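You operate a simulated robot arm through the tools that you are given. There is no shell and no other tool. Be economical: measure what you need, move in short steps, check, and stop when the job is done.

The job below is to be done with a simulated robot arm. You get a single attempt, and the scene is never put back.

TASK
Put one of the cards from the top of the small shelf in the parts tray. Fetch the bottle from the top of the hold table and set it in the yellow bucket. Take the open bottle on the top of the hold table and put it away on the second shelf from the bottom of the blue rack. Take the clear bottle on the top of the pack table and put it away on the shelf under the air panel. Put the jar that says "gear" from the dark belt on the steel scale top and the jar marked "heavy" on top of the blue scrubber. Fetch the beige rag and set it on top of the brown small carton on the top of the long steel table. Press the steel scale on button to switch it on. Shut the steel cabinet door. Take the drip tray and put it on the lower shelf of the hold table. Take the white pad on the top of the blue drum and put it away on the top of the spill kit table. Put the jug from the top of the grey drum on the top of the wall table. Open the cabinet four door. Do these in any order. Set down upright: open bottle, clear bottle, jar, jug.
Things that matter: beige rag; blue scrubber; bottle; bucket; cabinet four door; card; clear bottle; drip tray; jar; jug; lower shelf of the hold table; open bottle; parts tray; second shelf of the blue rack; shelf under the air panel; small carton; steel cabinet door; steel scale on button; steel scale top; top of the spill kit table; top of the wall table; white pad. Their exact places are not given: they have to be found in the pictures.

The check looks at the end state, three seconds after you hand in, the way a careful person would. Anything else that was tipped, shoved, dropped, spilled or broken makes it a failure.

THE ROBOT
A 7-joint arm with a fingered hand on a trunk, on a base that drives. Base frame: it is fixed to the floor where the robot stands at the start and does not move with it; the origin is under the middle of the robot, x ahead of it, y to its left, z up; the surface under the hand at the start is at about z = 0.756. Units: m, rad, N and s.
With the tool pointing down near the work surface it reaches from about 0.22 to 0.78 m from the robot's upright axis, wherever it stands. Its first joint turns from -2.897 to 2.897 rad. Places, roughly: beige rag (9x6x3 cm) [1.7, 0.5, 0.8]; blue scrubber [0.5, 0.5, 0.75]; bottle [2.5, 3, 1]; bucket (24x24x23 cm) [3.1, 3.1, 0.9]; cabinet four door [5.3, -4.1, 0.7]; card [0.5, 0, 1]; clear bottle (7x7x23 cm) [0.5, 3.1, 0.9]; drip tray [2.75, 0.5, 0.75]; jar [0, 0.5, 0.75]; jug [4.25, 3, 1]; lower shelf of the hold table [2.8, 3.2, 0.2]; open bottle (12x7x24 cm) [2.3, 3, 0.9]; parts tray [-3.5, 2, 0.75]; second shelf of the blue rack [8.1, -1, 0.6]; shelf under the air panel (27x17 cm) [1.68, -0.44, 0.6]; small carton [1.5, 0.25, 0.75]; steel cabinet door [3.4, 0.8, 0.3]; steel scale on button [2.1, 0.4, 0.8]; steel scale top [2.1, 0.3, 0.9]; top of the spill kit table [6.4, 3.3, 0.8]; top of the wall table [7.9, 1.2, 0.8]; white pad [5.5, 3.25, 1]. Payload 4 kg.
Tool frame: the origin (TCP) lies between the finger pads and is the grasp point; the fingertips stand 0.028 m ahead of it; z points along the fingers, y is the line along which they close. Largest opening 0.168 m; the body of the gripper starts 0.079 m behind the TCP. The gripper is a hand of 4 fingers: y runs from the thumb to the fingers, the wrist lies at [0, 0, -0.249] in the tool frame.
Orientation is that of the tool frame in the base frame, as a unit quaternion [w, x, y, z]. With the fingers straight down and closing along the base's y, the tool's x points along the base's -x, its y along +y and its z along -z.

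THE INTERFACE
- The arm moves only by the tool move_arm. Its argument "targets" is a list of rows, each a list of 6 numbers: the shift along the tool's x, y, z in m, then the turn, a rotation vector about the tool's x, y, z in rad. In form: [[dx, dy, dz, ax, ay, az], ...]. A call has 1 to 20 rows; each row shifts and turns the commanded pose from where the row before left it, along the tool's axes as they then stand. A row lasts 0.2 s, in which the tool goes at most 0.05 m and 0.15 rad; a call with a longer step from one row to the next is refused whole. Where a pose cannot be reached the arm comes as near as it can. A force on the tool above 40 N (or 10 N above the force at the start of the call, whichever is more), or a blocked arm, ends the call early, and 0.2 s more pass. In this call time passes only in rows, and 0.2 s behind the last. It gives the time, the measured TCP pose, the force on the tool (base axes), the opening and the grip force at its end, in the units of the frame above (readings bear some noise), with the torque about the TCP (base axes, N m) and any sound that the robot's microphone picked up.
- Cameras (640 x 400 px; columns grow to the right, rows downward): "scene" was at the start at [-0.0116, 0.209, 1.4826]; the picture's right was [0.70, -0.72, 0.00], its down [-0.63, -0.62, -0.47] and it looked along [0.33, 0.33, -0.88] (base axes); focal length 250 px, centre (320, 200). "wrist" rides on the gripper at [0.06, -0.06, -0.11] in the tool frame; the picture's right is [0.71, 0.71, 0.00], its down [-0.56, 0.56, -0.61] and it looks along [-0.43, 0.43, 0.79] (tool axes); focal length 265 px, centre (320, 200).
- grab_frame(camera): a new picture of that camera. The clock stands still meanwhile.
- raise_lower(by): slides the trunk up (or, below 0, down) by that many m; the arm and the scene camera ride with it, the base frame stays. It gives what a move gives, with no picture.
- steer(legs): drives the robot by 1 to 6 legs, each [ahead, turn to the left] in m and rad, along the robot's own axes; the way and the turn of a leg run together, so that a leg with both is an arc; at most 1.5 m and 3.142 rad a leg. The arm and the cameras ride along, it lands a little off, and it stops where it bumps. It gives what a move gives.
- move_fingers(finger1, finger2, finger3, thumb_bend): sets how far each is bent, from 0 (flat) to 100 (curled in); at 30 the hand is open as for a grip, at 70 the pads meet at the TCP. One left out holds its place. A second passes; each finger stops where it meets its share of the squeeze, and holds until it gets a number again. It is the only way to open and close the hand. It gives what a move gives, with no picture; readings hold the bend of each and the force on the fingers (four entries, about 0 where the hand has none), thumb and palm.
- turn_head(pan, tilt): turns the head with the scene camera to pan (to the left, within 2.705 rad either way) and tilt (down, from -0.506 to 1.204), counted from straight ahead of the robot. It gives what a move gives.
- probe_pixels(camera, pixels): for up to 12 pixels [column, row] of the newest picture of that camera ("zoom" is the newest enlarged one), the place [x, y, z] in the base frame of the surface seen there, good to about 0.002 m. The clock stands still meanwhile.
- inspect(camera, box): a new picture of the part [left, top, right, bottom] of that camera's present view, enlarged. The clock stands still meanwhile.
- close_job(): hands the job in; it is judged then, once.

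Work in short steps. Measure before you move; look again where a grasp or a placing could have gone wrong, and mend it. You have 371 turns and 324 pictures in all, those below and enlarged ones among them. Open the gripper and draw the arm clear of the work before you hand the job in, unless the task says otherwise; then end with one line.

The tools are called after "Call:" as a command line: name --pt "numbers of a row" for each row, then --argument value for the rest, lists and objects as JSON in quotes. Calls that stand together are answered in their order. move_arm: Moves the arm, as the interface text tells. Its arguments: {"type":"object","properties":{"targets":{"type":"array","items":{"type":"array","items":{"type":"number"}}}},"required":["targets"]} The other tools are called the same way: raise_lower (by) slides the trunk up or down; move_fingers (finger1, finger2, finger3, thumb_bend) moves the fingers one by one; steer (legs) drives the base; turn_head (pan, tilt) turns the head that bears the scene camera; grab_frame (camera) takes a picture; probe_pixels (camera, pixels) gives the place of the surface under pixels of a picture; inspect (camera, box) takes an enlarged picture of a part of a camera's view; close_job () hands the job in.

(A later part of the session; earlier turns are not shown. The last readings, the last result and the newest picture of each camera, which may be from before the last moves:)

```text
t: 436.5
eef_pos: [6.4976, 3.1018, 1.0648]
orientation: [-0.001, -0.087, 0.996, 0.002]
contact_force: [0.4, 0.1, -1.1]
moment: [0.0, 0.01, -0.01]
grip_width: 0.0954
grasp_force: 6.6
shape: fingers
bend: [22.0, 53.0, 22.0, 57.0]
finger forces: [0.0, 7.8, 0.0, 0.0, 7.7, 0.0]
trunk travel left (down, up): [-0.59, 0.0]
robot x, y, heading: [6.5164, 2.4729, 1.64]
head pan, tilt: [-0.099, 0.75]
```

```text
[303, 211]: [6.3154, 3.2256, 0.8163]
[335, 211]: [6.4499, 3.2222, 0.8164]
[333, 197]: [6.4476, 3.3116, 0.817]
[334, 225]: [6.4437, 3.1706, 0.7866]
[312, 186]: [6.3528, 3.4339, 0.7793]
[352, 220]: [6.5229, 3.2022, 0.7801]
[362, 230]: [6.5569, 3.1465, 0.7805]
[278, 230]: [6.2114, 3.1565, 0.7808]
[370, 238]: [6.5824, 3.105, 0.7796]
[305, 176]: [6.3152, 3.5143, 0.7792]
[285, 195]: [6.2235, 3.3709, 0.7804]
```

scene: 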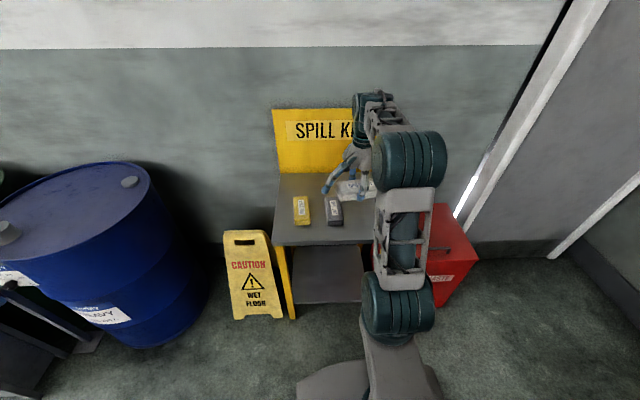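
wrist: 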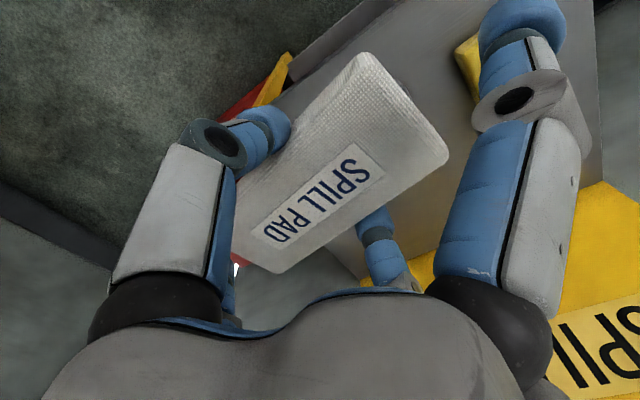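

Free spot at (6.553,3.215), long side along y. I rotate the pad 100° clockwise, move there, and lower to z≈0.85.

Call:
move_arm --pt "0 0 0 0 0 0.1454" --pt "0 0 0 0 0 0.1454" --pt "0 0 0 0 0 0.1454" --pt "0 0 0 0 0 0.1454" --pt "0 0 0 0 0 0.1454" --pt "0 0 0 0 0 0.1454" --pt "0 0 0 0 0 0.1454" --pt "0 0 0 0 0 0.1454" --pt "0 0 0 0 0 0.1454" --pt "0 0 0 0 0 0.1454" --pt "0 0 0 0 0 0.1454" --pt "0 0 0 0 0 0.1454"

Call:
move_arm --pt "0.02 0.02 0.03 0 0 0" --pt "0.03 0.018 0.03 0 0 0" --pt "0.03 0.017 0.03 0 0 0" --pt "0.033 0 0.03 0 0 0" --pt "0 0 0.04 0 0 0" --pt "0 0 0.04 0 0 0"

Call:
grab_frame --camera "scene"

Call:
inspect --camera "scene" --box '[260, 130, 430, 250]'

```text
t: 439.1
eef_pos: [6.4968, 3.1004, 1.0654]
orientation: [-0.003, 0.707, 0.708, 0.0]
contact_force: [1.3, 0.4, -0.7]
moment: [0.05, 0.02, 0.02]
grip_width: 0.0956
grasp_force: 7.4
shape: fingers
bend: [22.0, 53.0, 22.0, 57.0]
finger forces: [0.0, 7.7, 0.1, 0.0, 7.6, 0.1]
trunk travel left (down, up): [-0.59, 0.0]
robot x, y, heading: [6.5183, 2.474, 1.644]
head pan, tilt: [-0.099, 0.75]
```

```text
t: 440.5
eef_pos: [6.5528, 3.2153, 0.8643]
orientation: [-0.004, 0.706, 0.708, 0.001]
contact_force: [-0.3, 0.6, -0.9]
moment: [0.01, 0.05, 0.05]
grip_width: 0.0952
grasp_force: 7.4
shape: fingers
bend: [22.0, 53.0, 22.0, 57.0]
finger forces: [0.1, 7.9, 0.1, 0.0, 7.7, 0.1]
trunk travel left (down, up): [-0.59, 0.0]
robot x, y, heading: [6.5173, 2.4715, 1.643]
head pan, tilt: [-0.099, 0.75]
```

```text
90 pictures are left
```

scene: 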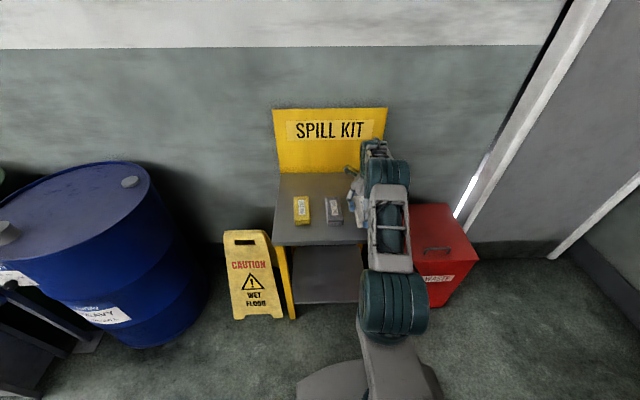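

```text
3.33 times, centred on (345, 190) of scene
```

zoom: 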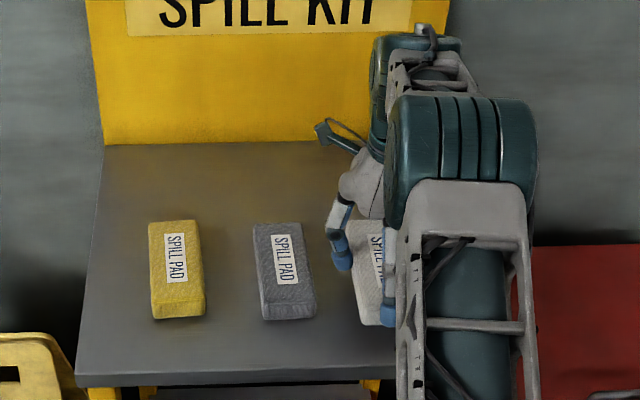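

Aligned next to the grey pad. I lower, release and rise.

Call:
move_arm --pt "0 0 0.02 0 0 0" --pt "0 0 0.01 0 0 0"

Call:
move_arm --pt "0 0 0.003 0 0 0"

Call:
move_fingers --finger2 46 --thumb_bend 48

Call:
move_arm --pt "0 0 -0.02 0 0 0" --pt "0 0 -0.04 0 0 0" --pt "0 0 -0.045 0 0 0" --pt "0 0 -0.045 0 0 0" --pt "0 0 -0.04 0 0 0" --pt "0 0 -0.04 0 0 0"

Call:
grab_frame --camera "wrist"

```text
t: 441.1
eef_pos: [6.5511, 3.2162, 0.8367]
orientation: [-0.003, 0.707, 0.708, 0.001]
contact_force: [0.3, 0.2, -0.2]
moment: [-0.01, -0.04, 0.04]
grip_width: 0.0955
grasp_force: 8.0
shape: fingers
bend: [22.0, 53.0, 22.0, 57.0]
finger forces: [0.0, 7.7, 0.1, 0.1, 7.7, 0.0]
trunk travel left (down, up): [-0.59, 0.0]
robot x, y, heading: [6.5148, 2.4712, 1.644]
head pan, tilt: [-0.099, 0.75]
```

```text
t: 441.5
eef_pos: [6.5499, 3.217, 0.8337]
orientation: [-0.003, 0.707, 0.707, 0.001]
contact_force: [0.0, 0.7, -1.3]
moment: [0.02, -0.01, 0.03]
grip_width: 0.0956
grasp_force: 7.8
shape: fingers
bend: [22.0, 53.0, 22.0, 57.0]
finger forces: [0.0, 7.9, 0.0, 0.1, 7.7, 0.0]
trunk travel left (down, up): [-0.59, 0.0]
robot x, y, heading: [6.5159, 2.4727, 1.645]
head pan, tilt: [-0.099, 0.75]
```

```text
t: 442.5
eef_pos: [6.5511, 3.2171, 0.8324]
orientation: [-0.004, 0.706, 0.708, 0.001]
contact_force: [-0.1, 0.2, 0.1]
moment: [-0.01, 0.03, 0.03]
grip_width: 0.1033
grasp_force: 0.0
shape: fingers
bend: [22.0, 46.0, 22.0, 48.0]
finger forces: [0.1, 0.1, 0.0, 0.0, 0.0, 0.1]
trunk travel left (down, up): [-0.59, 0.0]
robot x, y, heading: [6.5157, 2.4721, 1.651]
head pan, tilt: [-0.099, 0.75]
```

```text
t: 443.9
eef_pos: [6.5499, 3.2102, 1.0624]
orientation: [-0.003, 0.706, 0.708, 0.0]
contact_force: [-0.1, 0.3, -0.3]
moment: [-0.01, 0.0, -0.02]
grip_width: 0.1031
grasp_force: 0.1
shape: fingers
bend: [22.0, 46.0, 22.0, 48.0]
finger forces: [0.0, 0.0, 0.1, 0.1, 0.0, 0.0]
out of reach, approached as far as the arm can: row 6
trunk travel left (down, up): [-0.59, 0.0]
robot x, y, heading: [6.5202, 2.4728, 1.645]
head pan, tilt: [-0.099, 0.75]
```

```text
88 pictures are left
```

wrist: 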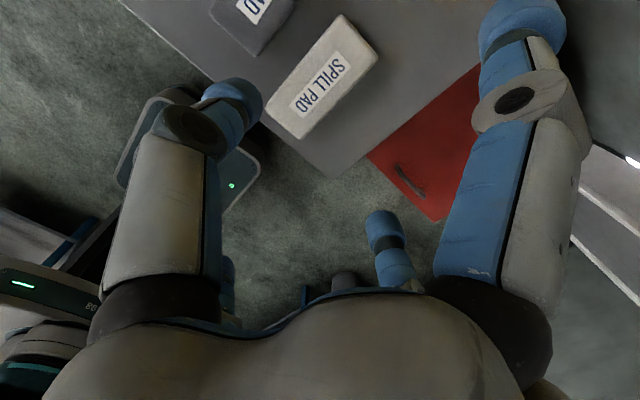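

The white pad is on the spill-kit table. Next the steel cabinet door: I drive to its far side, near (3.55,1.7), facing it.

Call:
steer --legs '[[-0.3, 0], [0, 1.5], [1.5, 0], [1.3, 0], [0, 1.24]]'

Call:
turn_head --pan 0.0 --tilt 0.7

Call:
grab_frame --camera "scene"

```text
t: 465.6
eef_pos: [3.4368, 1.5942, 1.0625]
orientation: [-0.001, -0.534, 0.846, -0.003]
contact_force: [-0.1, -0.1, -0.1]
moment: [0.0, 0.0, -0.01]
grip_width: 0.1033
grasp_force: 0.0
shape: fingers
bend: [22.0, 46.0, 22.0, 48.0]
finger forces: [0.0, 0.0, 0.0, 0.0, 0.0, 0.0]
trunk travel left (down, up): [-0.59, 0.0]
robot x, y, heading: [3.7879, 2.2468, -1.943]
head pan, tilt: [-0.099, 0.75]
```

```text
t: 466.2
eef_pos: [3.437, 1.5948, 1.0621]
orientation: [0.0, -0.534, 0.846, -0.002]
contact_force: [-0.6, 0.3, 0.8]
moment: [0.03, 0.01, 0.03]
grip_width: 0.1033
grasp_force: 0.1
shape: fingers
bend: [22.0, 46.0, 22.0, 48.0]
finger forces: [0.0, 0.0, 0.0, 0.1, 0.1, 0.0]
trunk travel left (down, up): [-0.59, 0.0]
robot x, y, heading: [3.7853, 2.2476, -1.946]
head pan, tilt: [0.0, 0.7]
```

```text
87 pictures are left
```

scene: 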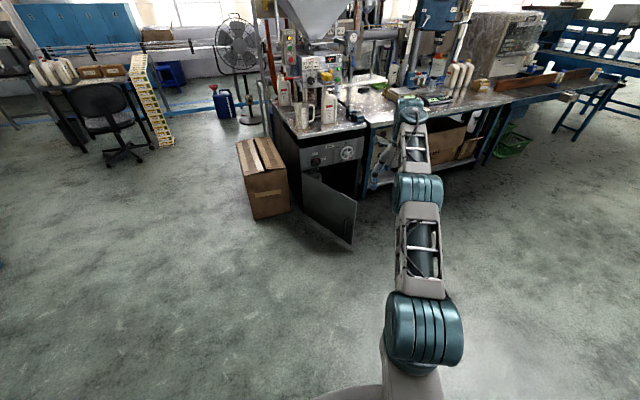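

I see the door's outer face. I drive 0.7 m closer, make a fist, and bring the hand just outside the door's free edge.

Call:
steer --legs '[[0.7, 0]]'

Call:
move_fingers --finger1 75 --finger2 75 --finger3 75 --thumb_bend 75

Call:
move_arm --pt "-0.0415 -0.0172 0 0 0 0" --pt "-0.0415 -0.0172 0 0 0 0" --pt "-0.0415 -0.0172 0 0 0 0" --pt "-0.0415 -0.0172 0 0 0 0" --pt "-0.0415 -0.0172 0 0 0 0" --pt "-0.0415 -0.0172 0 0 0 0"

Call:
turn_head --pan 0.0 --tilt 0.9

Call:
grab_frame --camera "scene"

```text
t: 470.1
eef_pos: [3.194, 0.942, 1.0609]
orientation: [-0.001, -0.538, 0.843, -0.003]
contact_force: [0.0, -0.3, 0.3]
moment: [-0.01, -0.04, 0.0]
grip_width: 0.1035
grasp_force: 0.1
shape: fingers
bend: [22.0, 46.0, 22.0, 48.0]
finger forces: [0.0, 0.0, 0.0, 0.0, 0.1, 0.0]
trunk travel left (down, up): [-0.59, 0.0]
robot x, y, heading: [3.5352, 1.596, -1.935]
head pan, tilt: [0.0, 0.7]
```

```text
t: 471.1
eef_pos: [3.1926, 0.9423, 1.062]
orientation: [-0.001, -0.537, 0.843, -0.003]
contact_force: [-0.5, 0.3, -0.6]
moment: [0.01, 0.01, 0.01]
grip_width: 0.0002
grasp_force: 0.0
shape: fingers
bend: [68.0, 73.0, 68.0, 74.0]
finger forces: [0.0, 0.1, 0.0, 0.1, 0.0, 0.0]
trunk travel left (down, up): [-0.59, 0.0]
robot x, y, heading: [3.5362, 1.5973, -1.937]
head pan, tilt: [0.0, 0.7]
```

```text
t: 472.5
eef_pos: [3.3905, 1.1255, 1.0654]
orientation: [-0.002, -0.539, 0.843, -0.004]
contact_force: [-0.1, 0.1, -0.4]
moment: [-0.02, 0.02, -0.03]
grip_width: 0.0001
grasp_force: 0.0
shape: fingers
bend: [68.0, 73.0, 68.0, 74.0]
finger forces: [0.1, 0.0, 0.0, 0.0, 0.0, 0.0]
trunk travel left (down, up): [-0.59, 0.0]
robot x, y, heading: [3.5369, 1.5991, -1.937]
head pan, tilt: [0.0, 0.7]
```

```text
t: 473.2
eef_pos: [3.3909, 1.1236, 1.0639]
orientation: [-0.002, -0.538, 0.843, -0.004]
contact_force: [0.7, 0.9, -0.7]
moment: [0.01, 0.01, 0.02]
grip_width: 0.0003
grasp_force: 0.1
shape: fingers
bend: [68.0, 73.0, 68.0, 74.0]
finger forces: [0.0, 0.0, 0.1, 0.0, 0.1, 0.0]
trunk travel left (down, up): [-0.59, 0.0]
robot x, y, heading: [3.5327, 1.5947, -1.937]
head pan, tilt: [0.0, 0.901]
```

```text
86 pictures are left
```

scene: 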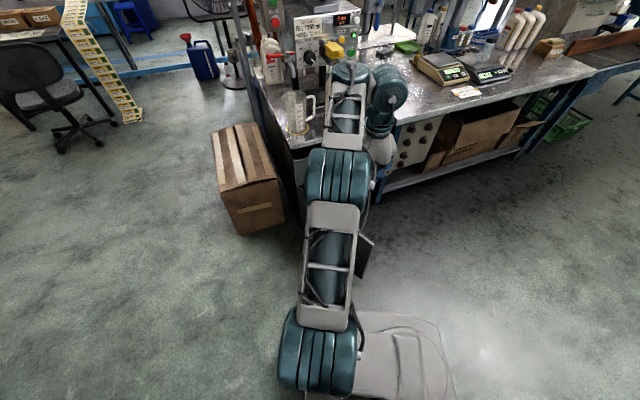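

I lower the trunk fully; the hand is ≈15 cm clear of the door's outer face.

Call:
raise_lower --by -0.4

Call:
raise_lower --by -0.19

Call:
move_arm --pt "0 0 0.04 0 0 0" --pt "0 0 0.04 0 0 0"

Call:
turn_head --pan 0.0 --tilt 0.8

Call:
grab_frame --camera "scene"

```text
t: 477.0
eef_pos: [3.3905, 1.1232, 0.663]
orientation: [-0.001, -0.539, 0.843, -0.003]
contact_force: [0.2, 0.5, 0.0]
moment: [0.03, -0.01, 0.0]
grip_width: 0.0
grasp_force: 0.1
shape: fingers
bend: [68.0, 73.0, 68.0, 74.0]
finger forces: [0.0, 0.0, 0.0, 0.0, 0.1, 0.0]
trunk travel left (down, up): [-0.19, 0.4]
robot x, y, heading: [3.5332, 1.5967, -1.936]
head pan, tilt: [0.0, 0.901]
```

```text
t: 479.1
eef_pos: [3.3899, 1.1241, 0.4729]
orientation: [-0.001, -0.538, 0.843, -0.003]
contact_force: [1.6, 0.1, -0.2]
moment: [0.01, 0.0, 0.02]
grip_width: 0.0
grasp_force: 0.0
shape: fingers
bend: [68.0, 73.0, 68.0, 74.0]
finger forces: [0.0, 0.0, 0.0, 0.0, 0.0, 0.0]
trunk travel left (down, up): [0.0, 0.59]
robot x, y, heading: [3.534, 1.597, -1.935]
head pan, tilt: [0.0, 0.901]
```

```text
t: 479.7
eef_pos: [3.3894, 1.1212, 0.3935]
orientation: [-0.002, -0.539, 0.843, -0.003]
contact_force: [-0.5, 0.1, -0.2]
moment: [0.0, 0.02, -0.04]
grip_width: 0.0
grasp_force: 0.1
shape: fingers
bend: [68.0, 73.0, 68.0, 74.0]
finger forces: [0.1, 0.1, 0.1, 0.0, 0.0, 0.1]
trunk travel left (down, up): [0.0, 0.59]
robot x, y, heading: [3.5382, 1.5983, -1.935]
head pan, tilt: [0.0, 0.901]
```

```text
t: 480.4
eef_pos: [3.3895, 1.1211, 0.3945]
orientation: [-0.001, -0.538, 0.843, -0.003]
contact_force: [-0.5, 0.3, -0.3]
moment: [-0.02, -0.01, 0.0]
grip_width: 0.0
grasp_force: 0.1
shape: fingers
bend: [68.0, 73.0, 68.0, 74.0]
finger forces: [0.0, 0.0, 0.0, 0.0, 0.0, 0.0]
trunk travel left (down, up): [0.0, 0.59]
robot x, y, heading: [3.5375, 1.5973, -1.934]
head pan, tilt: [0.0, 0.799]
```

```text
85 pictures are left
```

scene: 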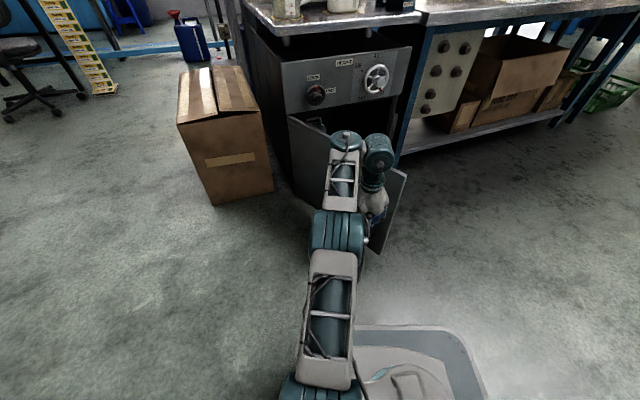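

The hand is just outside the door. I push it inward along its arc with the arm.

Call:
move_arm --pt "0.0447 0.0123 0 0 0 0" --pt "0.0447 0.0123 0 0 0 0" --pt "0.0447 0.0123 0 0 0 0" --pt "0.031 0.029 0 0 0 0" --pt "0.031 0.029 0 0 0 0" --pt "0.031 0.029 0 0 0 0" --pt "0.031 0.029 0 0 0 0"

Call:
steer --legs '[[0.22, 0]]'

Call:
grab_frame --camera "scene"

```text
t: 482.0
eef_pos: [3.1415, 0.9542, 0.3966]
orientation: [-0.002, -0.539, 0.843, -0.003]
contact_force: [0.4, 0.3, -0.8]
moment: [0.09, 0.09, 0.02]
grip_width: 0.0
grasp_force: 0.0
shape: fingers
bend: [68.0, 73.0, 68.0, 74.0]
finger forces: [0.1, 0.0, 0.0, 0.0, 0.0, 0.0]
trunk travel left (down, up): [0.0, 0.59]
robot x, y, heading: [3.5358, 1.599, -1.93]
head pan, tilt: [0.0, 0.799]
```

```text
t: 483.7
eef_pos: [3.0641, 0.748, 0.3956]
orientation: [-0.001, -0.538, 0.843, -0.002]
contact_force: [0.3, 0.3, 0.3]
moment: [0.01, -0.03, -0.02]
grip_width: 0.0
grasp_force: 0.3
shape: fingers
bend: [68.0, 73.0, 68.0, 74.0]
finger forces: [0.0, 0.1, 0.0, 0.0, 0.0, 0.0]
trunk travel left (down, up): [0.0, 0.59]
robot x, y, heading: [3.4572, 1.3912, -1.928]
head pan, tilt: [0.0, 0.799]
```

```text
84 pictures are left
```

scene: 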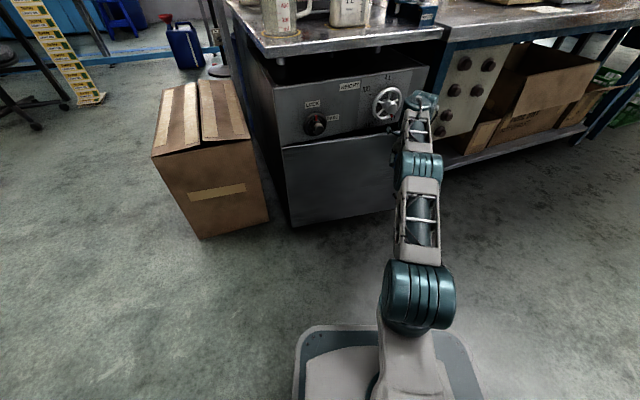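

The door is almost shut. I push straight in −y until firm.

Call:
move_arm --pt "0.0272 -0.0126 0 0 0 0" --pt "0.0272 -0.0126 0 0 0 0" --pt "0.0272 -0.0126 0 0 0 0"

Call:
inspect --camera "scene" --box '[250, 60, 450, 240]'

```text
t: 484.5
eef_pos: [3.0897, 0.7217, 0.3948]
orientation: [-0.001, -0.538, 0.843, -0.003]
contact_force: [0.2, -0.2, 0.2]
moment: [0.0, -0.02, 0.0]
grip_width: 0.0
grasp_force: 0.0
shape: fingers
bend: [68.0, 73.0, 68.0, 74.0]
finger forces: [0.1, 0.0, 0.1, 0.0, 0.1, 0.0]
out of reach, approached as far as the arm can: row 1, 2, 3
trunk travel left (down, up): [0.0, 0.59]
robot x, y, heading: [3.4574, 1.3909, -1.929]
head pan, tilt: [0.0, 0.799]
```

```text
2.22 times, centred on (350, 150) of scene
```

zoom: 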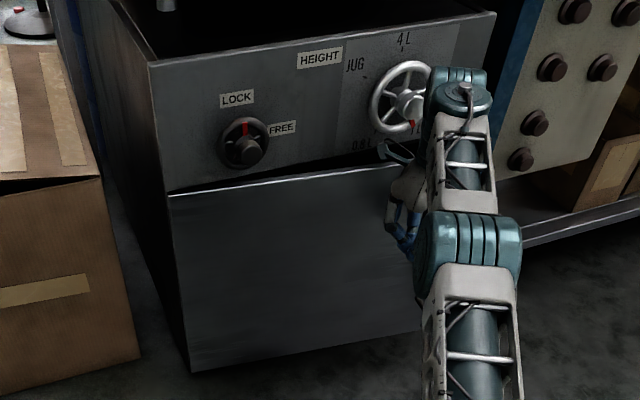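

A slight gap remains and the arm is at reach; I creep forward 7 cm.

Call:
steer --legs '[[0.07, 0]]'

Call:
inspect --camera "scene" --box '[250, 60, 450, 240]'

Call:
probe_pixels --camera "zoom" --pixels '[[200, 240], [350, 210], [300, 280], [380, 240], [250, 170], [350, 140]]'

```text
t: 485.3
eef_pos: [3.0787, 0.7026, 0.3953]
orientation: [0.009, -0.548, 0.836, 0.002]
contact_force: [-0.2, 3.1, 1.9]
moment: [-0.49, 0.01, 0.15]
grip_width: 0.0003
grasp_force: 0.1
shape: fingers
bend: [68.0, 73.0, 68.0, 74.0]
finger forces: [0.1, 0.0, 0.0, 0.0, 0.0, 0.0]
trunk travel left (down, up): [0.0, 0.59]
robot x, y, heading: [3.4486, 1.3659, -1.928]
head pan, tilt: [0.0, 0.799]
stopped in leg 1: the force on the tool passed its limit at 130 N (the readings are from after the stop); the commanded pose is now the measured one
```

```text
2.22 times, centred on (350, 150) of scene
```

zoom: 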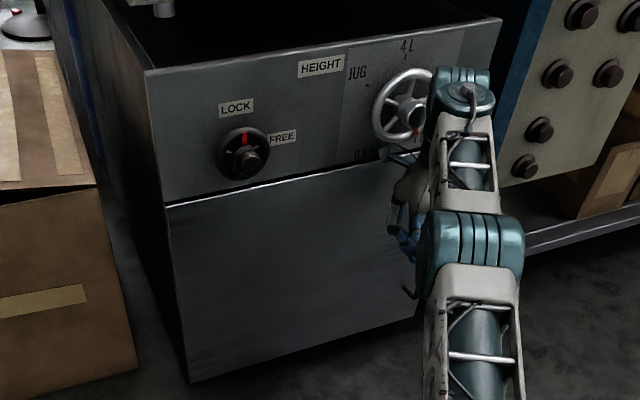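

```text
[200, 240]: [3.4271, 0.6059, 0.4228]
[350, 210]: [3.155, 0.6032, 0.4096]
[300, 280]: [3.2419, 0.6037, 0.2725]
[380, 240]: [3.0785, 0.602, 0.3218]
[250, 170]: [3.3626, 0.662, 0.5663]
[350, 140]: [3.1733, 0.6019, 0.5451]
```

The door is flush (y≈0.603): shut. I back off, raise the trunk, and head for the open bottle on the hold table.

Call:
steer --legs '[[-0.5, 0]]'

Call:
raise_lower --by 0.4

Call:
raise_lower --by 0.19

Call:
move_arm --pt "-0.03 0 -0.035 0 0 0" --pt "-0.03 0 -0.035 0 0 0" --pt "-0.03 0 -0.035 0 0 0" --pt "-0.03 0 -0.035 0 0 0" --pt "-0.03 0 -0.035 0 0 0" --pt "-0.03 0 -0.03 0 0 0"

Call:
steer --legs '[[0, -1.63], [1.35, 0], [0, -1.15]]'

Call:
turn_head --pan 0.1 --tilt 0.7

Call:
grab_frame --camera "scene"

```text
t: 488.3
eef_pos: [3.2597, 1.1747, 0.3941]
orientation: [0.008, -0.549, 0.836, 0.002]
contact_force: [0.6, 0.3, -0.4]
moment: [-0.02, 0.0, 0.01]
grip_width: 0.0001
grasp_force: 0.1
shape: fingers
bend: [68.0, 73.0, 68.0, 74.0]
finger forces: [0.0, 0.0, 0.0, 0.0, 0.0, 0.0]
trunk travel left (down, up): [0.0, 0.59]
robot x, y, heading: [3.6257, 1.8419, -1.924]
head pan, tilt: [0.0, 0.799]
```

```text
t: 492.1
eef_pos: [3.2594, 1.1741, 0.7945]
orientation: [0.009, -0.55, 0.835, 0.002]
contact_force: [-0.5, -0.6, 0.6]
moment: [-0.02, -0.03, 0.04]
grip_width: 0.0001
grasp_force: 0.0
shape: fingers
bend: [68.0, 73.0, 68.0, 74.0]
finger forces: [0.1, 0.1, 0.0, 0.1, 0.0, 0.2]
trunk travel left (down, up): [-0.4, 0.19]
robot x, y, heading: [3.626, 1.8381, -1.931]
head pan, tilt: [0.0, 0.799]
```

```text
t: 494.2
eef_pos: [3.2601, 1.1744, 0.9847]
orientation: [0.01, -0.549, 0.836, 0.002]
contact_force: [0.0, 0.1, -0.4]
moment: [-0.02, 0.01, -0.02]
grip_width: 0.0
grasp_force: 0.0
shape: fingers
bend: [68.0, 73.0, 68.0, 74.0]
finger forces: [0.0, 0.1, 0.0, 0.1, 0.0, 0.0]
trunk travel left (down, up): [-0.59, 0.0]
robot x, y, heading: [3.6243, 1.8401, -1.928]
head pan, tilt: [0.0, 0.799]
```

```text
t: 495.6
eef_pos: [3.3294, 1.34, 1.1919]
orientation: [0.008, -0.549, 0.836, 0.001]
contact_force: [0.6, 1.1, 0.5]
moment: [-0.01, 0.01, -0.01]
grip_width: 0.0002
grasp_force: 0.1
shape: fingers
bend: [68.0, 73.0, 68.0, 74.0]
finger forces: [0.1, 0.0, 0.0, 0.0, 0.0, 0.0]
trunk travel left (down, up): [-0.59, 0.0]
robot x, y, heading: [3.6249, 1.8389, -1.931]
head pan, tilt: [0.0, 0.799]
```

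```text
t: 509.2
eef_pos: [2.4789, 2.9761, 1.1895]
orientation: [0.003, 0.719, 0.695, -0.009]
contact_force: [0.8, -0.1, 0.1]
moment: [-0.02, 0.04, 0.02]
grip_width: 0.0
grasp_force: 0.0
shape: fingers
bend: [68.0, 73.0, 68.0, 74.0]
finger forces: [0.0, 0.0, 0.0, 0.0, 0.0, 0.0]
trunk travel left (down, up): [-0.59, 0.0]
robot x, y, heading: [2.3837, 2.403, 1.587]
head pan, tilt: [0.0, 0.799]
```

```text
t: 509.9
eef_pos: [2.4776, 2.975, 1.1919]
orientation: [0.004, 0.719, 0.695, -0.008]
contact_force: [0.4, 0.0, -0.3]
moment: [0.03, 0.01, 0.01]
grip_width: 0.0
grasp_force: 0.1
shape: fingers
bend: [68.0, 73.0, 68.0, 74.0]
finger forces: [0.1, 0.0, 0.1, 0.0, 0.1, 0.1]
trunk travel left (down, up): [-0.59, 0.0]
robot x, y, heading: [2.3832, 2.3993, 1.585]
head pan, tilt: [0.099, 0.7]
```

```text
81 pictures are left
```

scene: 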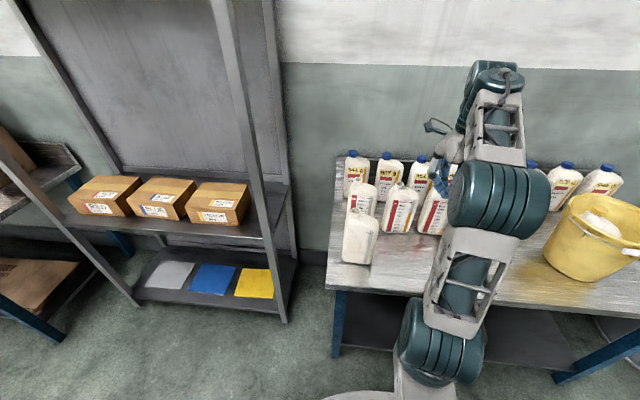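

The open bottle stands front-left at px (361,237). I zoom and probe it.

Call:
inspect --camera "scene" --box '[325, 175, 425, 275]'

```text
4.00 times, centred on (375, 225) of scene
```

zoom: 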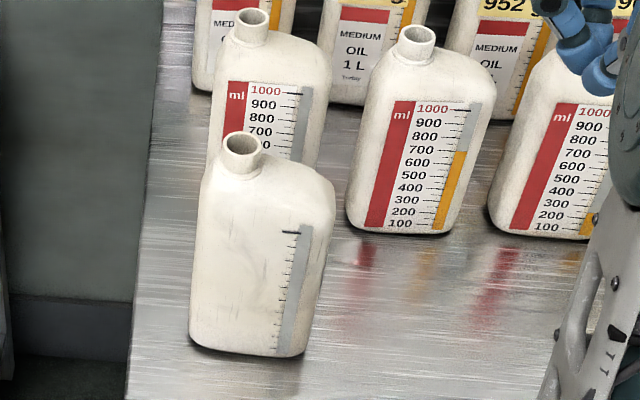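

Call:
probe_pixels --camera "zoom" --pixels '[[242, 137], [205, 195], [328, 205], [195, 335], [290, 350], [320, 185], [250, 250], [290, 165], [240, 180], [330, 215]]'

```text
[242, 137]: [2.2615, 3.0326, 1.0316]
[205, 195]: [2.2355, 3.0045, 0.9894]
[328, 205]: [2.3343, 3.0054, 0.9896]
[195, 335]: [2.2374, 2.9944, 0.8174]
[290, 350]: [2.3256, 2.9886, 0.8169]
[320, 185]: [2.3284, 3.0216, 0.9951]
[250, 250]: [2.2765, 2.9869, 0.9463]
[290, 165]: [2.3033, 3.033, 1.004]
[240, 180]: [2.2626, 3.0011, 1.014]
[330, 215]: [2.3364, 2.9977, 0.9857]
```

Open bottle centre ≈(2.284,3.024), neck at (2.262,3.033,1.035). I drive 0.1 m closer, set the fingers, move over it and lower to z≈1.08.

Call:
steer --legs '[[0.1, 0]]'

Call:
move_fingers --finger1 44 --finger2 34 --finger3 42 --thumb_bend 32

Call:
move_arm --pt "-0.0115 -0.0385 0 0 0 0" --pt "-0.0115 -0.0385 0 0 0 0" --pt "-0.0115 -0.0385 0 0 0 0" --pt "-0.0115 -0.0385 0 0 0 0" --pt "-0.0115 -0.0385 0 0 0 0" --pt "0 0 0.045 0 0 0" --pt "0 0 0.045 0 0 0"

Call:
grab_frame --camera "wrist"

```text
t: 511.0
eef_pos: [2.4767, 3.076, 1.1906]
orientation: [0.004, 0.719, 0.695, -0.009]
contact_force: [-0.1, 0.2, -0.3]
moment: [-0.02, -0.04, -0.01]
grip_width: 0.0001
grasp_force: 0.1
shape: fingers
bend: [67.0, 73.0, 68.0, 74.0]
finger forces: [0.0, 0.0, 0.1, 0.0, 0.1, 0.0]
trunk travel left (down, up): [-0.59, 0.0]
robot x, y, heading: [2.3846, 2.4969, 1.587]
head pan, tilt: [0.099, 0.7]
```

```text
t: 512.0
eef_pos: [2.478, 3.0754, 1.1922]
orientation: [0.003, 0.719, 0.695, -0.008]
contact_force: [0.0, -1.0, 0.9]
moment: [0.03, 0.05, 0.03]
grip_width: 0.0944
grasp_force: 0.1
shape: fingers
bend: [44.0, 34.0, 42.0, 32.0]
finger forces: [0.0, 0.1, 0.0, 0.0, 0.1, 0.0]
trunk travel left (down, up): [-0.59, 0.0]
robot x, y, heading: [2.3814, 2.4995, 1.587]
head pan, tilt: [0.099, 0.7]
```

```text
t: 513.6
eef_pos: [2.2774, 3.0233, 1.1099]
orientation: [0.003, 0.718, 0.696, -0.006]
contact_force: [0.3, -1.2, 0.5]
moment: [0.15, 0.06, 0.0]
grip_width: 0.0951
grasp_force: 0.1
shape: fingers
bend: [44.0, 34.0, 42.0, 32.0]
finger forces: [0.0, 0.1, 0.1, 0.0, 0.0, 0.0]
out of reach, approached as far as the arm can: row 6
trunk travel left (down, up): [-0.59, 0.0]
robot x, y, heading: [2.3831, 2.5018, 1.582]
head pan, tilt: [0.099, 0.7]
```

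```text
79 pictures are left
```

wrist: 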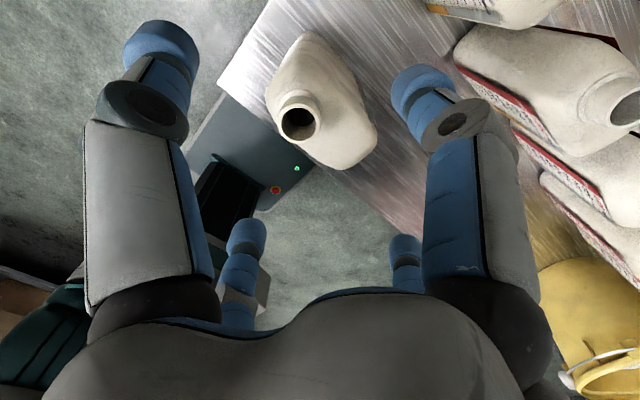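

Centred. I descend to z≈0.985 and close all four fingers.

Call:
move_arm --pt "0.001 0.006 0.045 0 0 0" --pt "0 0 0.045 0 0 0" --pt "0 0 0.033 0 0 0"

Call:
move_fingers --finger1 75 --finger2 75 --finger3 75 --thumb_bend 50

Call:
move_arm --pt "0 0 -0.012 0 0 0" --pt "0 0 -0.02 0 0 0"

Call:
grab_frame --camera "wrist"

```text
t: 514.4
eef_pos: [2.2864, 3.0264, 0.9873]
orientation: [0.002, 0.72, 0.694, -0.009]
contact_force: [0.0, 0.1, 0.7]
moment: [0.01, -0.01, -0.02]
grip_width: 0.0953
grasp_force: 0.2
shape: fingers
bend: [44.0, 34.0, 42.0, 32.0]
finger forces: [0.1, 0.1, 0.0, 0.0, 0.0, 0.0]
trunk travel left (down, up): [-0.59, 0.0]
robot x, y, heading: [2.383, 2.5027, 1.587]
head pan, tilt: [0.099, 0.7]
```

```text
t: 515.4
eef_pos: [2.287, 3.026, 0.9859]
orientation: [0.003, 0.719, 0.695, -0.009]
contact_force: [-0.2, -0.5, 0.4]
moment: [-0.01, -0.04, 0.02]
grip_width: 0.056
grasp_force: 15.8
shape: fingers
bend: [58.0, 45.0, 54.0, 44.0]
finger forces: [6.8, 7.4, 7.5, 0.1, 10.4, 0.1]
trunk travel left (down, up): [-0.59, 0.0]
robot x, y, heading: [2.3871, 2.4989, 1.585]
head pan, tilt: [0.099, 0.7]
```

```text
t: 516.0
eef_pos: [2.2859, 3.0264, 1.0188]
orientation: [0.004, 0.719, 0.695, -0.008]
contact_force: [0.0, -0.4, -1.3]
moment: [-0.01, 0.01, 0.01]
grip_width: 0.0561
grasp_force: 16.1
shape: fingers
bend: [58.0, 45.0, 54.0, 44.0]
finger forces: [6.9, 7.4, 7.6, 0.0, 10.2, 0.1]
trunk travel left (down, up): [-0.59, 0.0]
robot x, y, heading: [2.3825, 2.4976, 1.584]
head pan, tilt: [0.099, 0.7]
```

```text
78 pictures are left
```

wrist: 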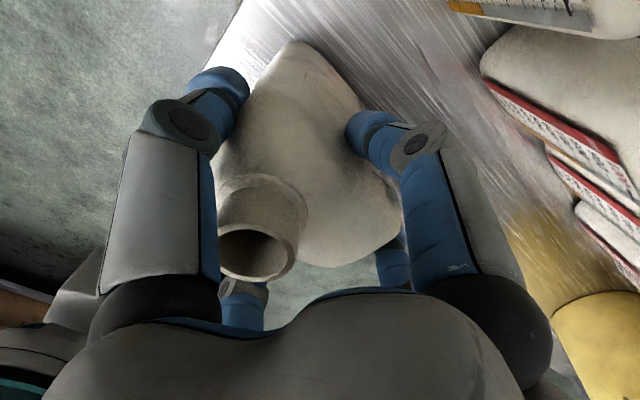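

Held (light). I lift, back off, and drive east along y≈2.15 to x≈6.85, then look south toward the blue rack.

Call:
move_arm --pt "0 0 -0.04 0 0 0" --pt "-0.02 0 -0.04 0 0 0" --pt "-0.03 0.02 -0.03 0 0 0"

Call:
steer --legs '[[-0.35, 0], [0, -1.585], [1.5, 0], [1.5, 0], [1.45, 0], [0, -1.2]]'

Call:
turn_head --pan 0.0 --tilt 0.5

Call:
grab_frame --camera "scene"

```text
t: 516.8
eef_pos: [2.3068, 2.9772, 1.1299]
orientation: [0.004, 0.718, 0.695, -0.009]
contact_force: [0.1, 0.5, -0.3]
moment: [0.04, -0.02, 0.0]
grip_width: 0.056
grasp_force: 15.4
shape: fingers
bend: [59.0, 45.0, 54.0, 44.0]
finger forces: [6.9, 7.7, 7.2, 0.0, 10.2, 0.0]
trunk travel left (down, up): [-0.59, 0.0]
robot x, y, heading: [2.3822, 2.4994, 1.583]
head pan, tilt: [0.099, 0.7]
```

```text
t: 546.9
eef_pos: [7.0493, 1.5002, 1.1292]
orientation: [-0.008, 0.793, -0.609, -0.005]
contact_force: [-0.7, 0.5, 0.2]
moment: [0.04, 0.01, 0.02]
grip_width: 0.056
grasp_force: 14.7
shape: fingers
bend: [59.0, 45.0, 54.0, 44.0]
finger forces: [6.9, 7.6, 6.5, 0.0, 10.1, 0.1]
trunk travel left (down, up): [-0.59, 0.0]
robot x, y, heading: [6.837, 1.9354, -1.262]
head pan, tilt: [0.099, 0.7]
```

```text
t: 547.6
eef_pos: [7.0496, 1.5001, 1.1302]
orientation: [-0.008, 0.793, -0.609, -0.005]
contact_force: [0.6, 0.0, 0.0]
moment: [0.01, 0.04, 0.05]
grip_width: 0.0559
grasp_force: 15.6
shape: fingers
bend: [59.0, 45.0, 54.0, 44.0]
finger forces: [6.8, 7.6, 6.5, 0.0, 10.1, 0.0]
trunk travel left (down, up): [-0.59, 0.0]
robot x, y, heading: [6.8336, 1.9387, -1.264]
head pan, tilt: [0.0, 0.499]
```

```text
77 pictures are left
```

scene: 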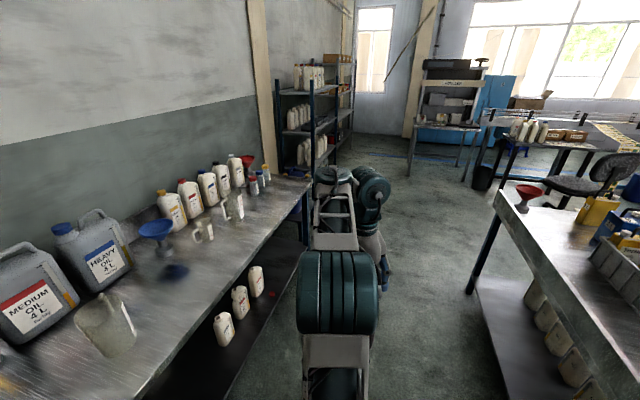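

Call:
probe_pixels --camera "scene" --pixels '[[470, 290], [498, 195], [308, 205], [280, 175], [315, 165], [318, 195], [310, 130], [300, 90], [420, 250], [320, 170], [312, 240]]'

Call:
inspect --camera "scene" --box '[265, 50, 365, 190]'

```text
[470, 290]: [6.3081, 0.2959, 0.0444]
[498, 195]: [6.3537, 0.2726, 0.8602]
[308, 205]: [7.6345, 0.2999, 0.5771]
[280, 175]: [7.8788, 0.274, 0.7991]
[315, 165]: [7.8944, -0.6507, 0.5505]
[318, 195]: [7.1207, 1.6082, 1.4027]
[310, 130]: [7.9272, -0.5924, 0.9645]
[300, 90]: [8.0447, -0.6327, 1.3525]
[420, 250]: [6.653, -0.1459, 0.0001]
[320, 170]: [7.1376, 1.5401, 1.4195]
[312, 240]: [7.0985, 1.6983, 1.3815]
```

```text
2.86 times, centred on (315, 120) of scene
```

zoom: 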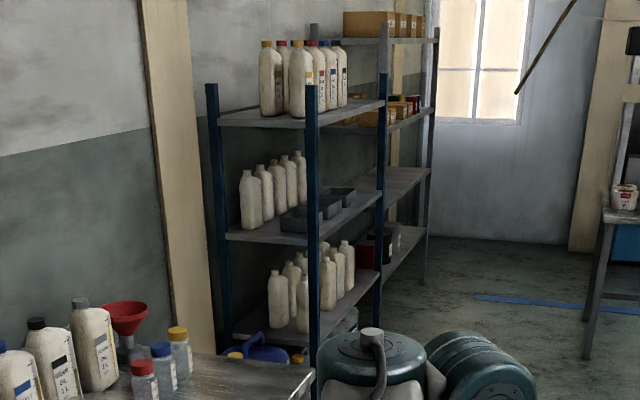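

Corridor x 6.35–7.59 is clear. I drive south to about (6.95,-0.9) and face the blue rack.

Call:
steer --legs '[[0, -0.26], [1.5, 0], [1.35, 0], [0, 1.5]]'

Call:
turn_head --pan 0.0 --tilt 0.6

Call:
grab_frame --camera "scene"

```text
t: 566.0
eef_pos: [7.4432, -0.8767, 1.1298]
orientation: [-0.004, 0.999, -0.044, -0.009]
contact_force: [-0.4, 0.4, -1.0]
moment: [-0.01, 0.0, 0.01]
grip_width: 0.0558
grasp_force: 15.0
shape: fingers
bend: [59.0, 45.0, 54.0, 45.0]
finger forces: [6.8, 7.5, 6.3, 0.0, 10.0, 0.0]
trunk travel left (down, up): [-0.59, 0.0]
robot x, y, heading: [6.9666, -0.9276, -0.038]
head pan, tilt: [0.0, 0.499]
```

```text
t: 566.7
eef_pos: [7.4425, -0.8778, 1.1294]
orientation: [-0.004, 0.999, -0.045, -0.009]
contact_force: [-0.3, 0.3, -0.1]
moment: [0.03, 0.01, 0.0]
grip_width: 0.056
grasp_force: 14.9
shape: fingers
bend: [59.0, 45.0, 54.0, 45.0]
finger forces: [6.7, 7.6, 6.4, 0.1, 10.1, 0.0]
trunk travel left (down, up): [-0.59, 0.0]
robot x, y, heading: [6.9643, -0.9277, -0.046]
head pan, tilt: [0.0, 0.6]
```

```text
75 pictures are left
```

scene: 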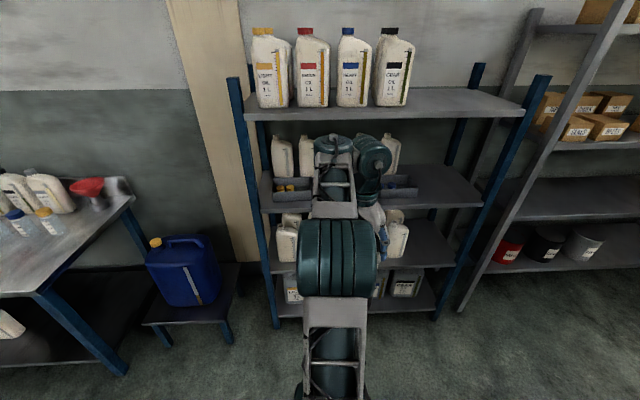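

I zoom the rack's lower right and probe the second shelf.

Call:
inspect --camera "scene" --box '[260, 150, 500, 330]'

Call:
probe_pixels --camera "scene" --pixels '[[430, 250], [445, 262], [420, 265], [430, 268], [440, 235], [398, 250], [470, 206], [440, 310], [460, 255], [440, 185]]'

```text
2.22 times, centred on (380, 240) of scene
```

zoom: 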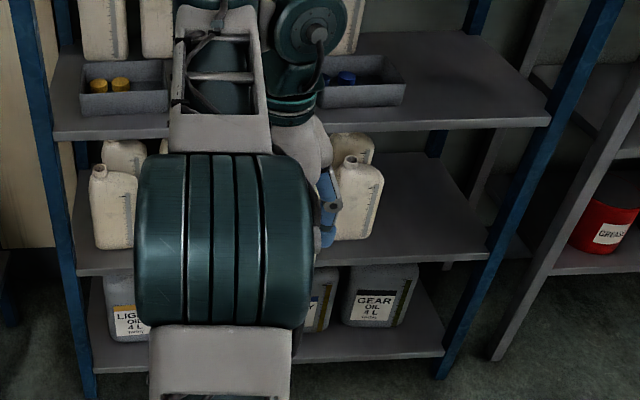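

```text
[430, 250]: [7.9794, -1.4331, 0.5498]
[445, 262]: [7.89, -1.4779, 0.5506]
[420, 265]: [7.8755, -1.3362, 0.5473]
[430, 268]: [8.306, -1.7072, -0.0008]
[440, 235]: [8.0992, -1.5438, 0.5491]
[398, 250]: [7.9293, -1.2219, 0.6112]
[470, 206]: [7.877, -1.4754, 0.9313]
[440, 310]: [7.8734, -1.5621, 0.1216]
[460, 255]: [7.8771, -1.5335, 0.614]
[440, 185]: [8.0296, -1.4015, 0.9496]
```

The third shelf (z 0.93) blocks a vertical hand over the second shelf (z 0.55), so I must re-grasp the bottle from the front with a horizontal hand. I'll set it temporarily on the wall table's end nearby.

Call:
steer --legs '[[0, 1.6], [1.45, 0], [0, -1.55]]'

Call:
turn_head --pan 0.0 --tilt 0.6

Call:
grab_frame --camera "scene"

```text
t: 581.5
eef_pos: [7.4792, 0.5997, 1.1306]
orientation: [-0.004, 1.0, -0.021, -0.009]
contact_force: [-0.6, -0.2, -0.9]
moment: [0.0, 0.0, 0.01]
grip_width: 0.0559
grasp_force: 15.2
shape: fingers
bend: [59.0, 45.0, 54.0, 45.0]
finger forces: [6.7, 7.3, 6.0, 0.1, 10.0, 0.0]
trunk travel left (down, up): [-0.59, 0.0]
robot x, y, heading: [7.0004, 0.5279, 0.006]
head pan, tilt: [0.0, 0.6]
```

```text
t: 582.1
eef_pos: [7.4796, 0.5997, 1.1305]
orientation: [-0.003, 1.0, -0.021, -0.009]
contact_force: [0.1, 0.8, -0.8]
moment: [0.0, 0.0, -0.03]
grip_width: 0.0558
grasp_force: 14.4
shape: fingers
bend: [59.0, 45.0, 54.0, 45.0]
finger forces: [6.8, 7.3, 6.1, 0.1, 9.9, 0.0]
trunk travel left (down, up): [-0.59, 0.0]
robot x, y, heading: [7.0023, 0.5277, 0.011]
head pan, tilt: [0.0, 0.6]
```

```text
73 pictures are left
```

scene: 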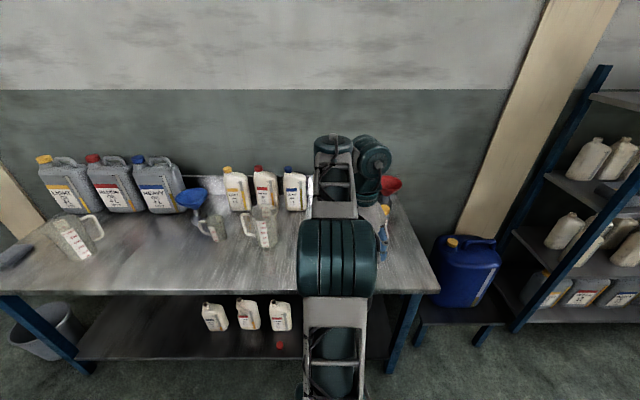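

The front strip near y≈0.8 is free. I drive 0.17 m closer and set the bottle down at (7.68,0.80).

Call:
steer --legs '[[0.17, 0]]'

Call:
move_arm --pt "0.008 -0.045 0 0 0 0" --pt "0.008 -0.045 0 0 0 0" --pt "0.008 -0.045 0 0 0 0" --pt "0.008 -0.045 0 0 0 0" --pt "0 -0.015 0.04 0 0 0" --pt "0 0 0.045 0 0 0" --pt "0 0 0.035 0 0 0"

Call:
move_arm --pt "0 0 0.01 0 0 0" --pt "0 0 0.005 0 0 0"

Call:
inspect --camera "scene" --box '[150, 170, 450, 340]'

```text
t: 583.6
eef_pos: [7.6489, 0.6021, 1.1291]
orientation: [-0.004, 1.0, -0.022, -0.008]
contact_force: [0.1, -0.3, -1.0]
moment: [-0.01, 0.0, 0.01]
grip_width: 0.0559
grasp_force: 15.1
shape: fingers
bend: [59.0, 45.0, 54.0, 45.0]
finger forces: [6.7, 7.3, 6.0, 0.1, 10.0, 0.0]
trunk travel left (down, up): [-0.59, 0.0]
robot x, y, heading: [7.1691, 0.5312, 0.007]
head pan, tilt: [0.0, 0.6]
```

```text
t: 585.2
eef_pos: [7.6871, 0.797, 1.0115]
orientation: [-0.004, 1.0, -0.021, -0.009]
contact_force: [0.8, -0.7, -1.2]
moment: [0.0, -0.01, -0.01]
grip_width: 0.0559
grasp_force: 15.4
shape: fingers
bend: [59.0, 45.0, 54.0, 45.0]
finger forces: [6.9, 7.3, 5.9, 0.0, 9.8, 0.1]
trunk travel left (down, up): [-0.59, 0.0]
robot x, y, heading: [7.1718, 0.5318, 0.003]
head pan, tilt: [0.0, 0.6]
```

```text
t: 585.8
eef_pos: [7.6867, 0.7968, 0.996]
orientation: [-0.003, 1.0, -0.022, -0.008]
contact_force: [-0.2, -0.5, -0.5]
moment: [0.02, -0.01, 0.0]
grip_width: 0.0559
grasp_force: 14.5
shape: fingers
bend: [59.0, 45.0, 54.0, 45.0]
finger forces: [6.8, 7.4, 5.9, 0.0, 9.8, 0.0]
trunk travel left (down, up): [-0.59, 0.0]
robot x, y, heading: [7.1702, 0.5262, 0.009]
head pan, tilt: [0.0, 0.6]
```

```text
2.13 times, centred on (300, 255) of scene
```

zoom: 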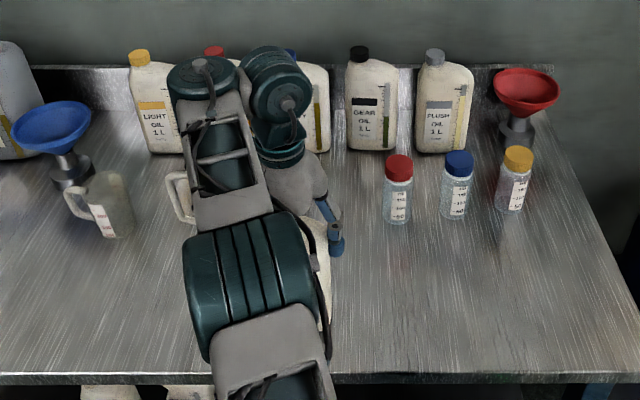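

Call:
move_arm --pt "0 0 0.005 0 0 0" --pt "0 0 0.004 0 0 0"

Call:
move_fingers --finger1 50 --finger2 38 --finger3 46 --thumb_bend 37

Call:
move_fingers --finger1 40 --finger2 30 --finger3 40 --thumb_bend 30

Call:
move_arm --pt "0 0 -0.02 0 0 0" --pt "0 0 -0.045 0 0 0" --pt "0 0 -0.045 0 0 0" --pt "-0.04 0 -0.03 0 0 0" --pt "-0.045 0 0 0 0 0" --pt "-0.045 0 0 0 0 0"

Call:
grab_frame --camera "wrist"

```text
t: 586.4
eef_pos: [7.6868, 0.7964, 0.9866]
orientation: [-0.003, 1.0, -0.021, -0.008]
contact_force: [0.2, -0.4, -0.8]
moment: [-0.02, 0.02, 0.04]
grip_width: 0.0557
grasp_force: 15.2
shape: fingers
bend: [59.0, 45.0, 54.0, 45.0]
finger forces: [6.7, 7.2, 5.9, 0.0, 9.8, 0.1]
trunk travel left (down, up): [-0.59, 0.0]
robot x, y, heading: [7.173, 0.529, 0.006]
head pan, tilt: [0.0, 0.6]
```

```text
t: 587.4
eef_pos: [7.6869, 0.7974, 0.9864]
orientation: [-0.003, 1.0, -0.02, -0.009]
contact_force: [0.6, -0.9, -0.2]
moment: [0.02, -0.03, 0.0]
grip_width: 0.0788
grasp_force: 0.0
shape: fingers
bend: [50.0, 38.0, 46.0, 37.0]
finger forces: [0.1, 0.0, 0.1, 0.0, 0.1, 0.0]
trunk travel left (down, up): [-0.59, 0.0]
robot x, y, heading: [7.1686, 0.5272, 0.008]
head pan, tilt: [0.0, 0.6]
```

```text
t: 588.4
eef_pos: [7.686, 0.7976, 0.987]
orientation: [-0.004, 1.0, -0.021, -0.008]
contact_force: [-0.3, 0.8, 0.2]
moment: [0.0, 0.01, -0.03]
grip_width: 0.1031
grasp_force: 0.1
shape: fingers
bend: [40.0, 30.0, 40.0, 30.0]
finger forces: [0.0, 0.0, 0.1, 0.0, 0.0, 0.0]
trunk travel left (down, up): [-0.59, 0.0]
robot x, y, heading: [7.1704, 0.5287, 0.01]
head pan, tilt: [0.0, 0.6]
```

```text
t: 589.8
eef_pos: [7.5555, 0.8007, 1.1277]
orientation: [-0.004, 1.0, -0.021, -0.009]
contact_force: [-0.3, 0.3, -0.2]
moment: [0.0, 0.01, 0.02]
grip_width: 0.1034
grasp_force: 0.1
shape: fingers
bend: [40.0, 30.0, 40.0, 30.0]
finger forces: [0.0, 0.0, 0.0, 0.0, 0.0, 0.0]
trunk travel left (down, up): [-0.59, 0.0]
robot x, y, heading: [7.1703, 0.5298, 0.005]
head pan, tilt: [0.0, 0.6]
```

```text
71 pictures are left
```

wrist: 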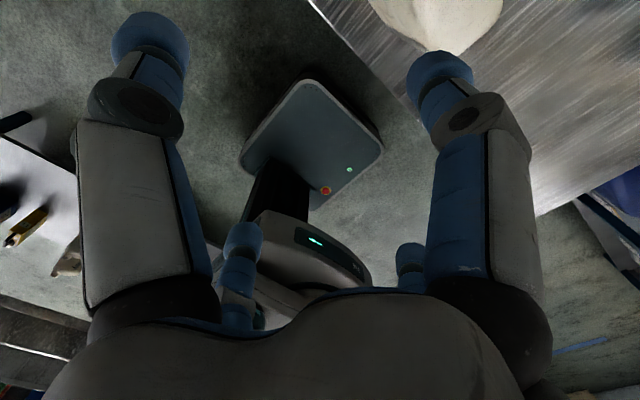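

The bottle stands. I reposition the base so the bottle will be straight ahead, then bring the hand ahead and yaw it for a horizontal approach.

Call:
steer --legs '[[0, -0.55], [-0.5, 0], [0, 0.55]]'

Call:
move_arm --pt "0.032 0.0325 0.007 0 0 0" --pt "0.032 0.0325 0.007 0 0 0" --pt "0.032 0.0325 0.007 0 0 0" --pt "0.032 0.0325 0.007 0 0 0" --pt "0.032 0.0325 0.007 0 0 0" --pt "0.032 0.0325 0.007 0 0 0" --pt "0.032 0.0325 0.007 0 0 0" --pt "0.032 0.0325 0.007 0 0 0" --pt "0 0 0 0 0 0.148" --pt "0 0 0 0 0 0.148" --pt "0 0 0 0 0 0.148" --pt "0 0 0 0 0 0.148" --pt "0 0 0 0 0 0.148" --pt "0 0 0 0 0 0.148" --pt "0 0 0 0 0 0.148" --pt "0 0 0 0 0 0.148" --pt "0 0 0 0 0 0.148" --pt "0 0 0 0 0 0.148"

```text
t: 595.8
eef_pos: [7.1333, 1.0634, 1.1284]
orientation: [-0.003, 1.0, -0.017, -0.009]
contact_force: [-0.4, 1.1, 0.2]
moment: [0.02, 0.0, -0.02]
grip_width: 0.1035
grasp_force: 0.1
shape: fingers
bend: [40.0, 30.0, 40.0, 30.0]
finger forces: [0.0, 0.0, 0.0, 0.0, 0.0, 0.1]
trunk travel left (down, up): [-0.59, 0.0]
robot x, y, heading: [6.7458, 0.7874, 0.016]
head pan, tilt: [0.0, 0.6]
```

```text
t: 599.6
eef_pos: [7.3805, 0.7955, 1.0663]
orientation: [0.003, 0.725, -0.688, -0.009]
contact_force: [-0.2, -0.6, 0.6]
moment: [0.01, 0.0, 0.01]
grip_width: 0.1035
grasp_force: 0.1
shape: fingers
bend: [40.0, 30.0, 40.0, 30.0]
finger forces: [0.1, 0.1, 0.1, 0.0, 0.0, 0.0]
trunk travel left (down, up): [-0.59, 0.0]
robot x, y, heading: [6.7523, 0.7849, 0.013]
head pan, tilt: [0.0, 0.6]
```

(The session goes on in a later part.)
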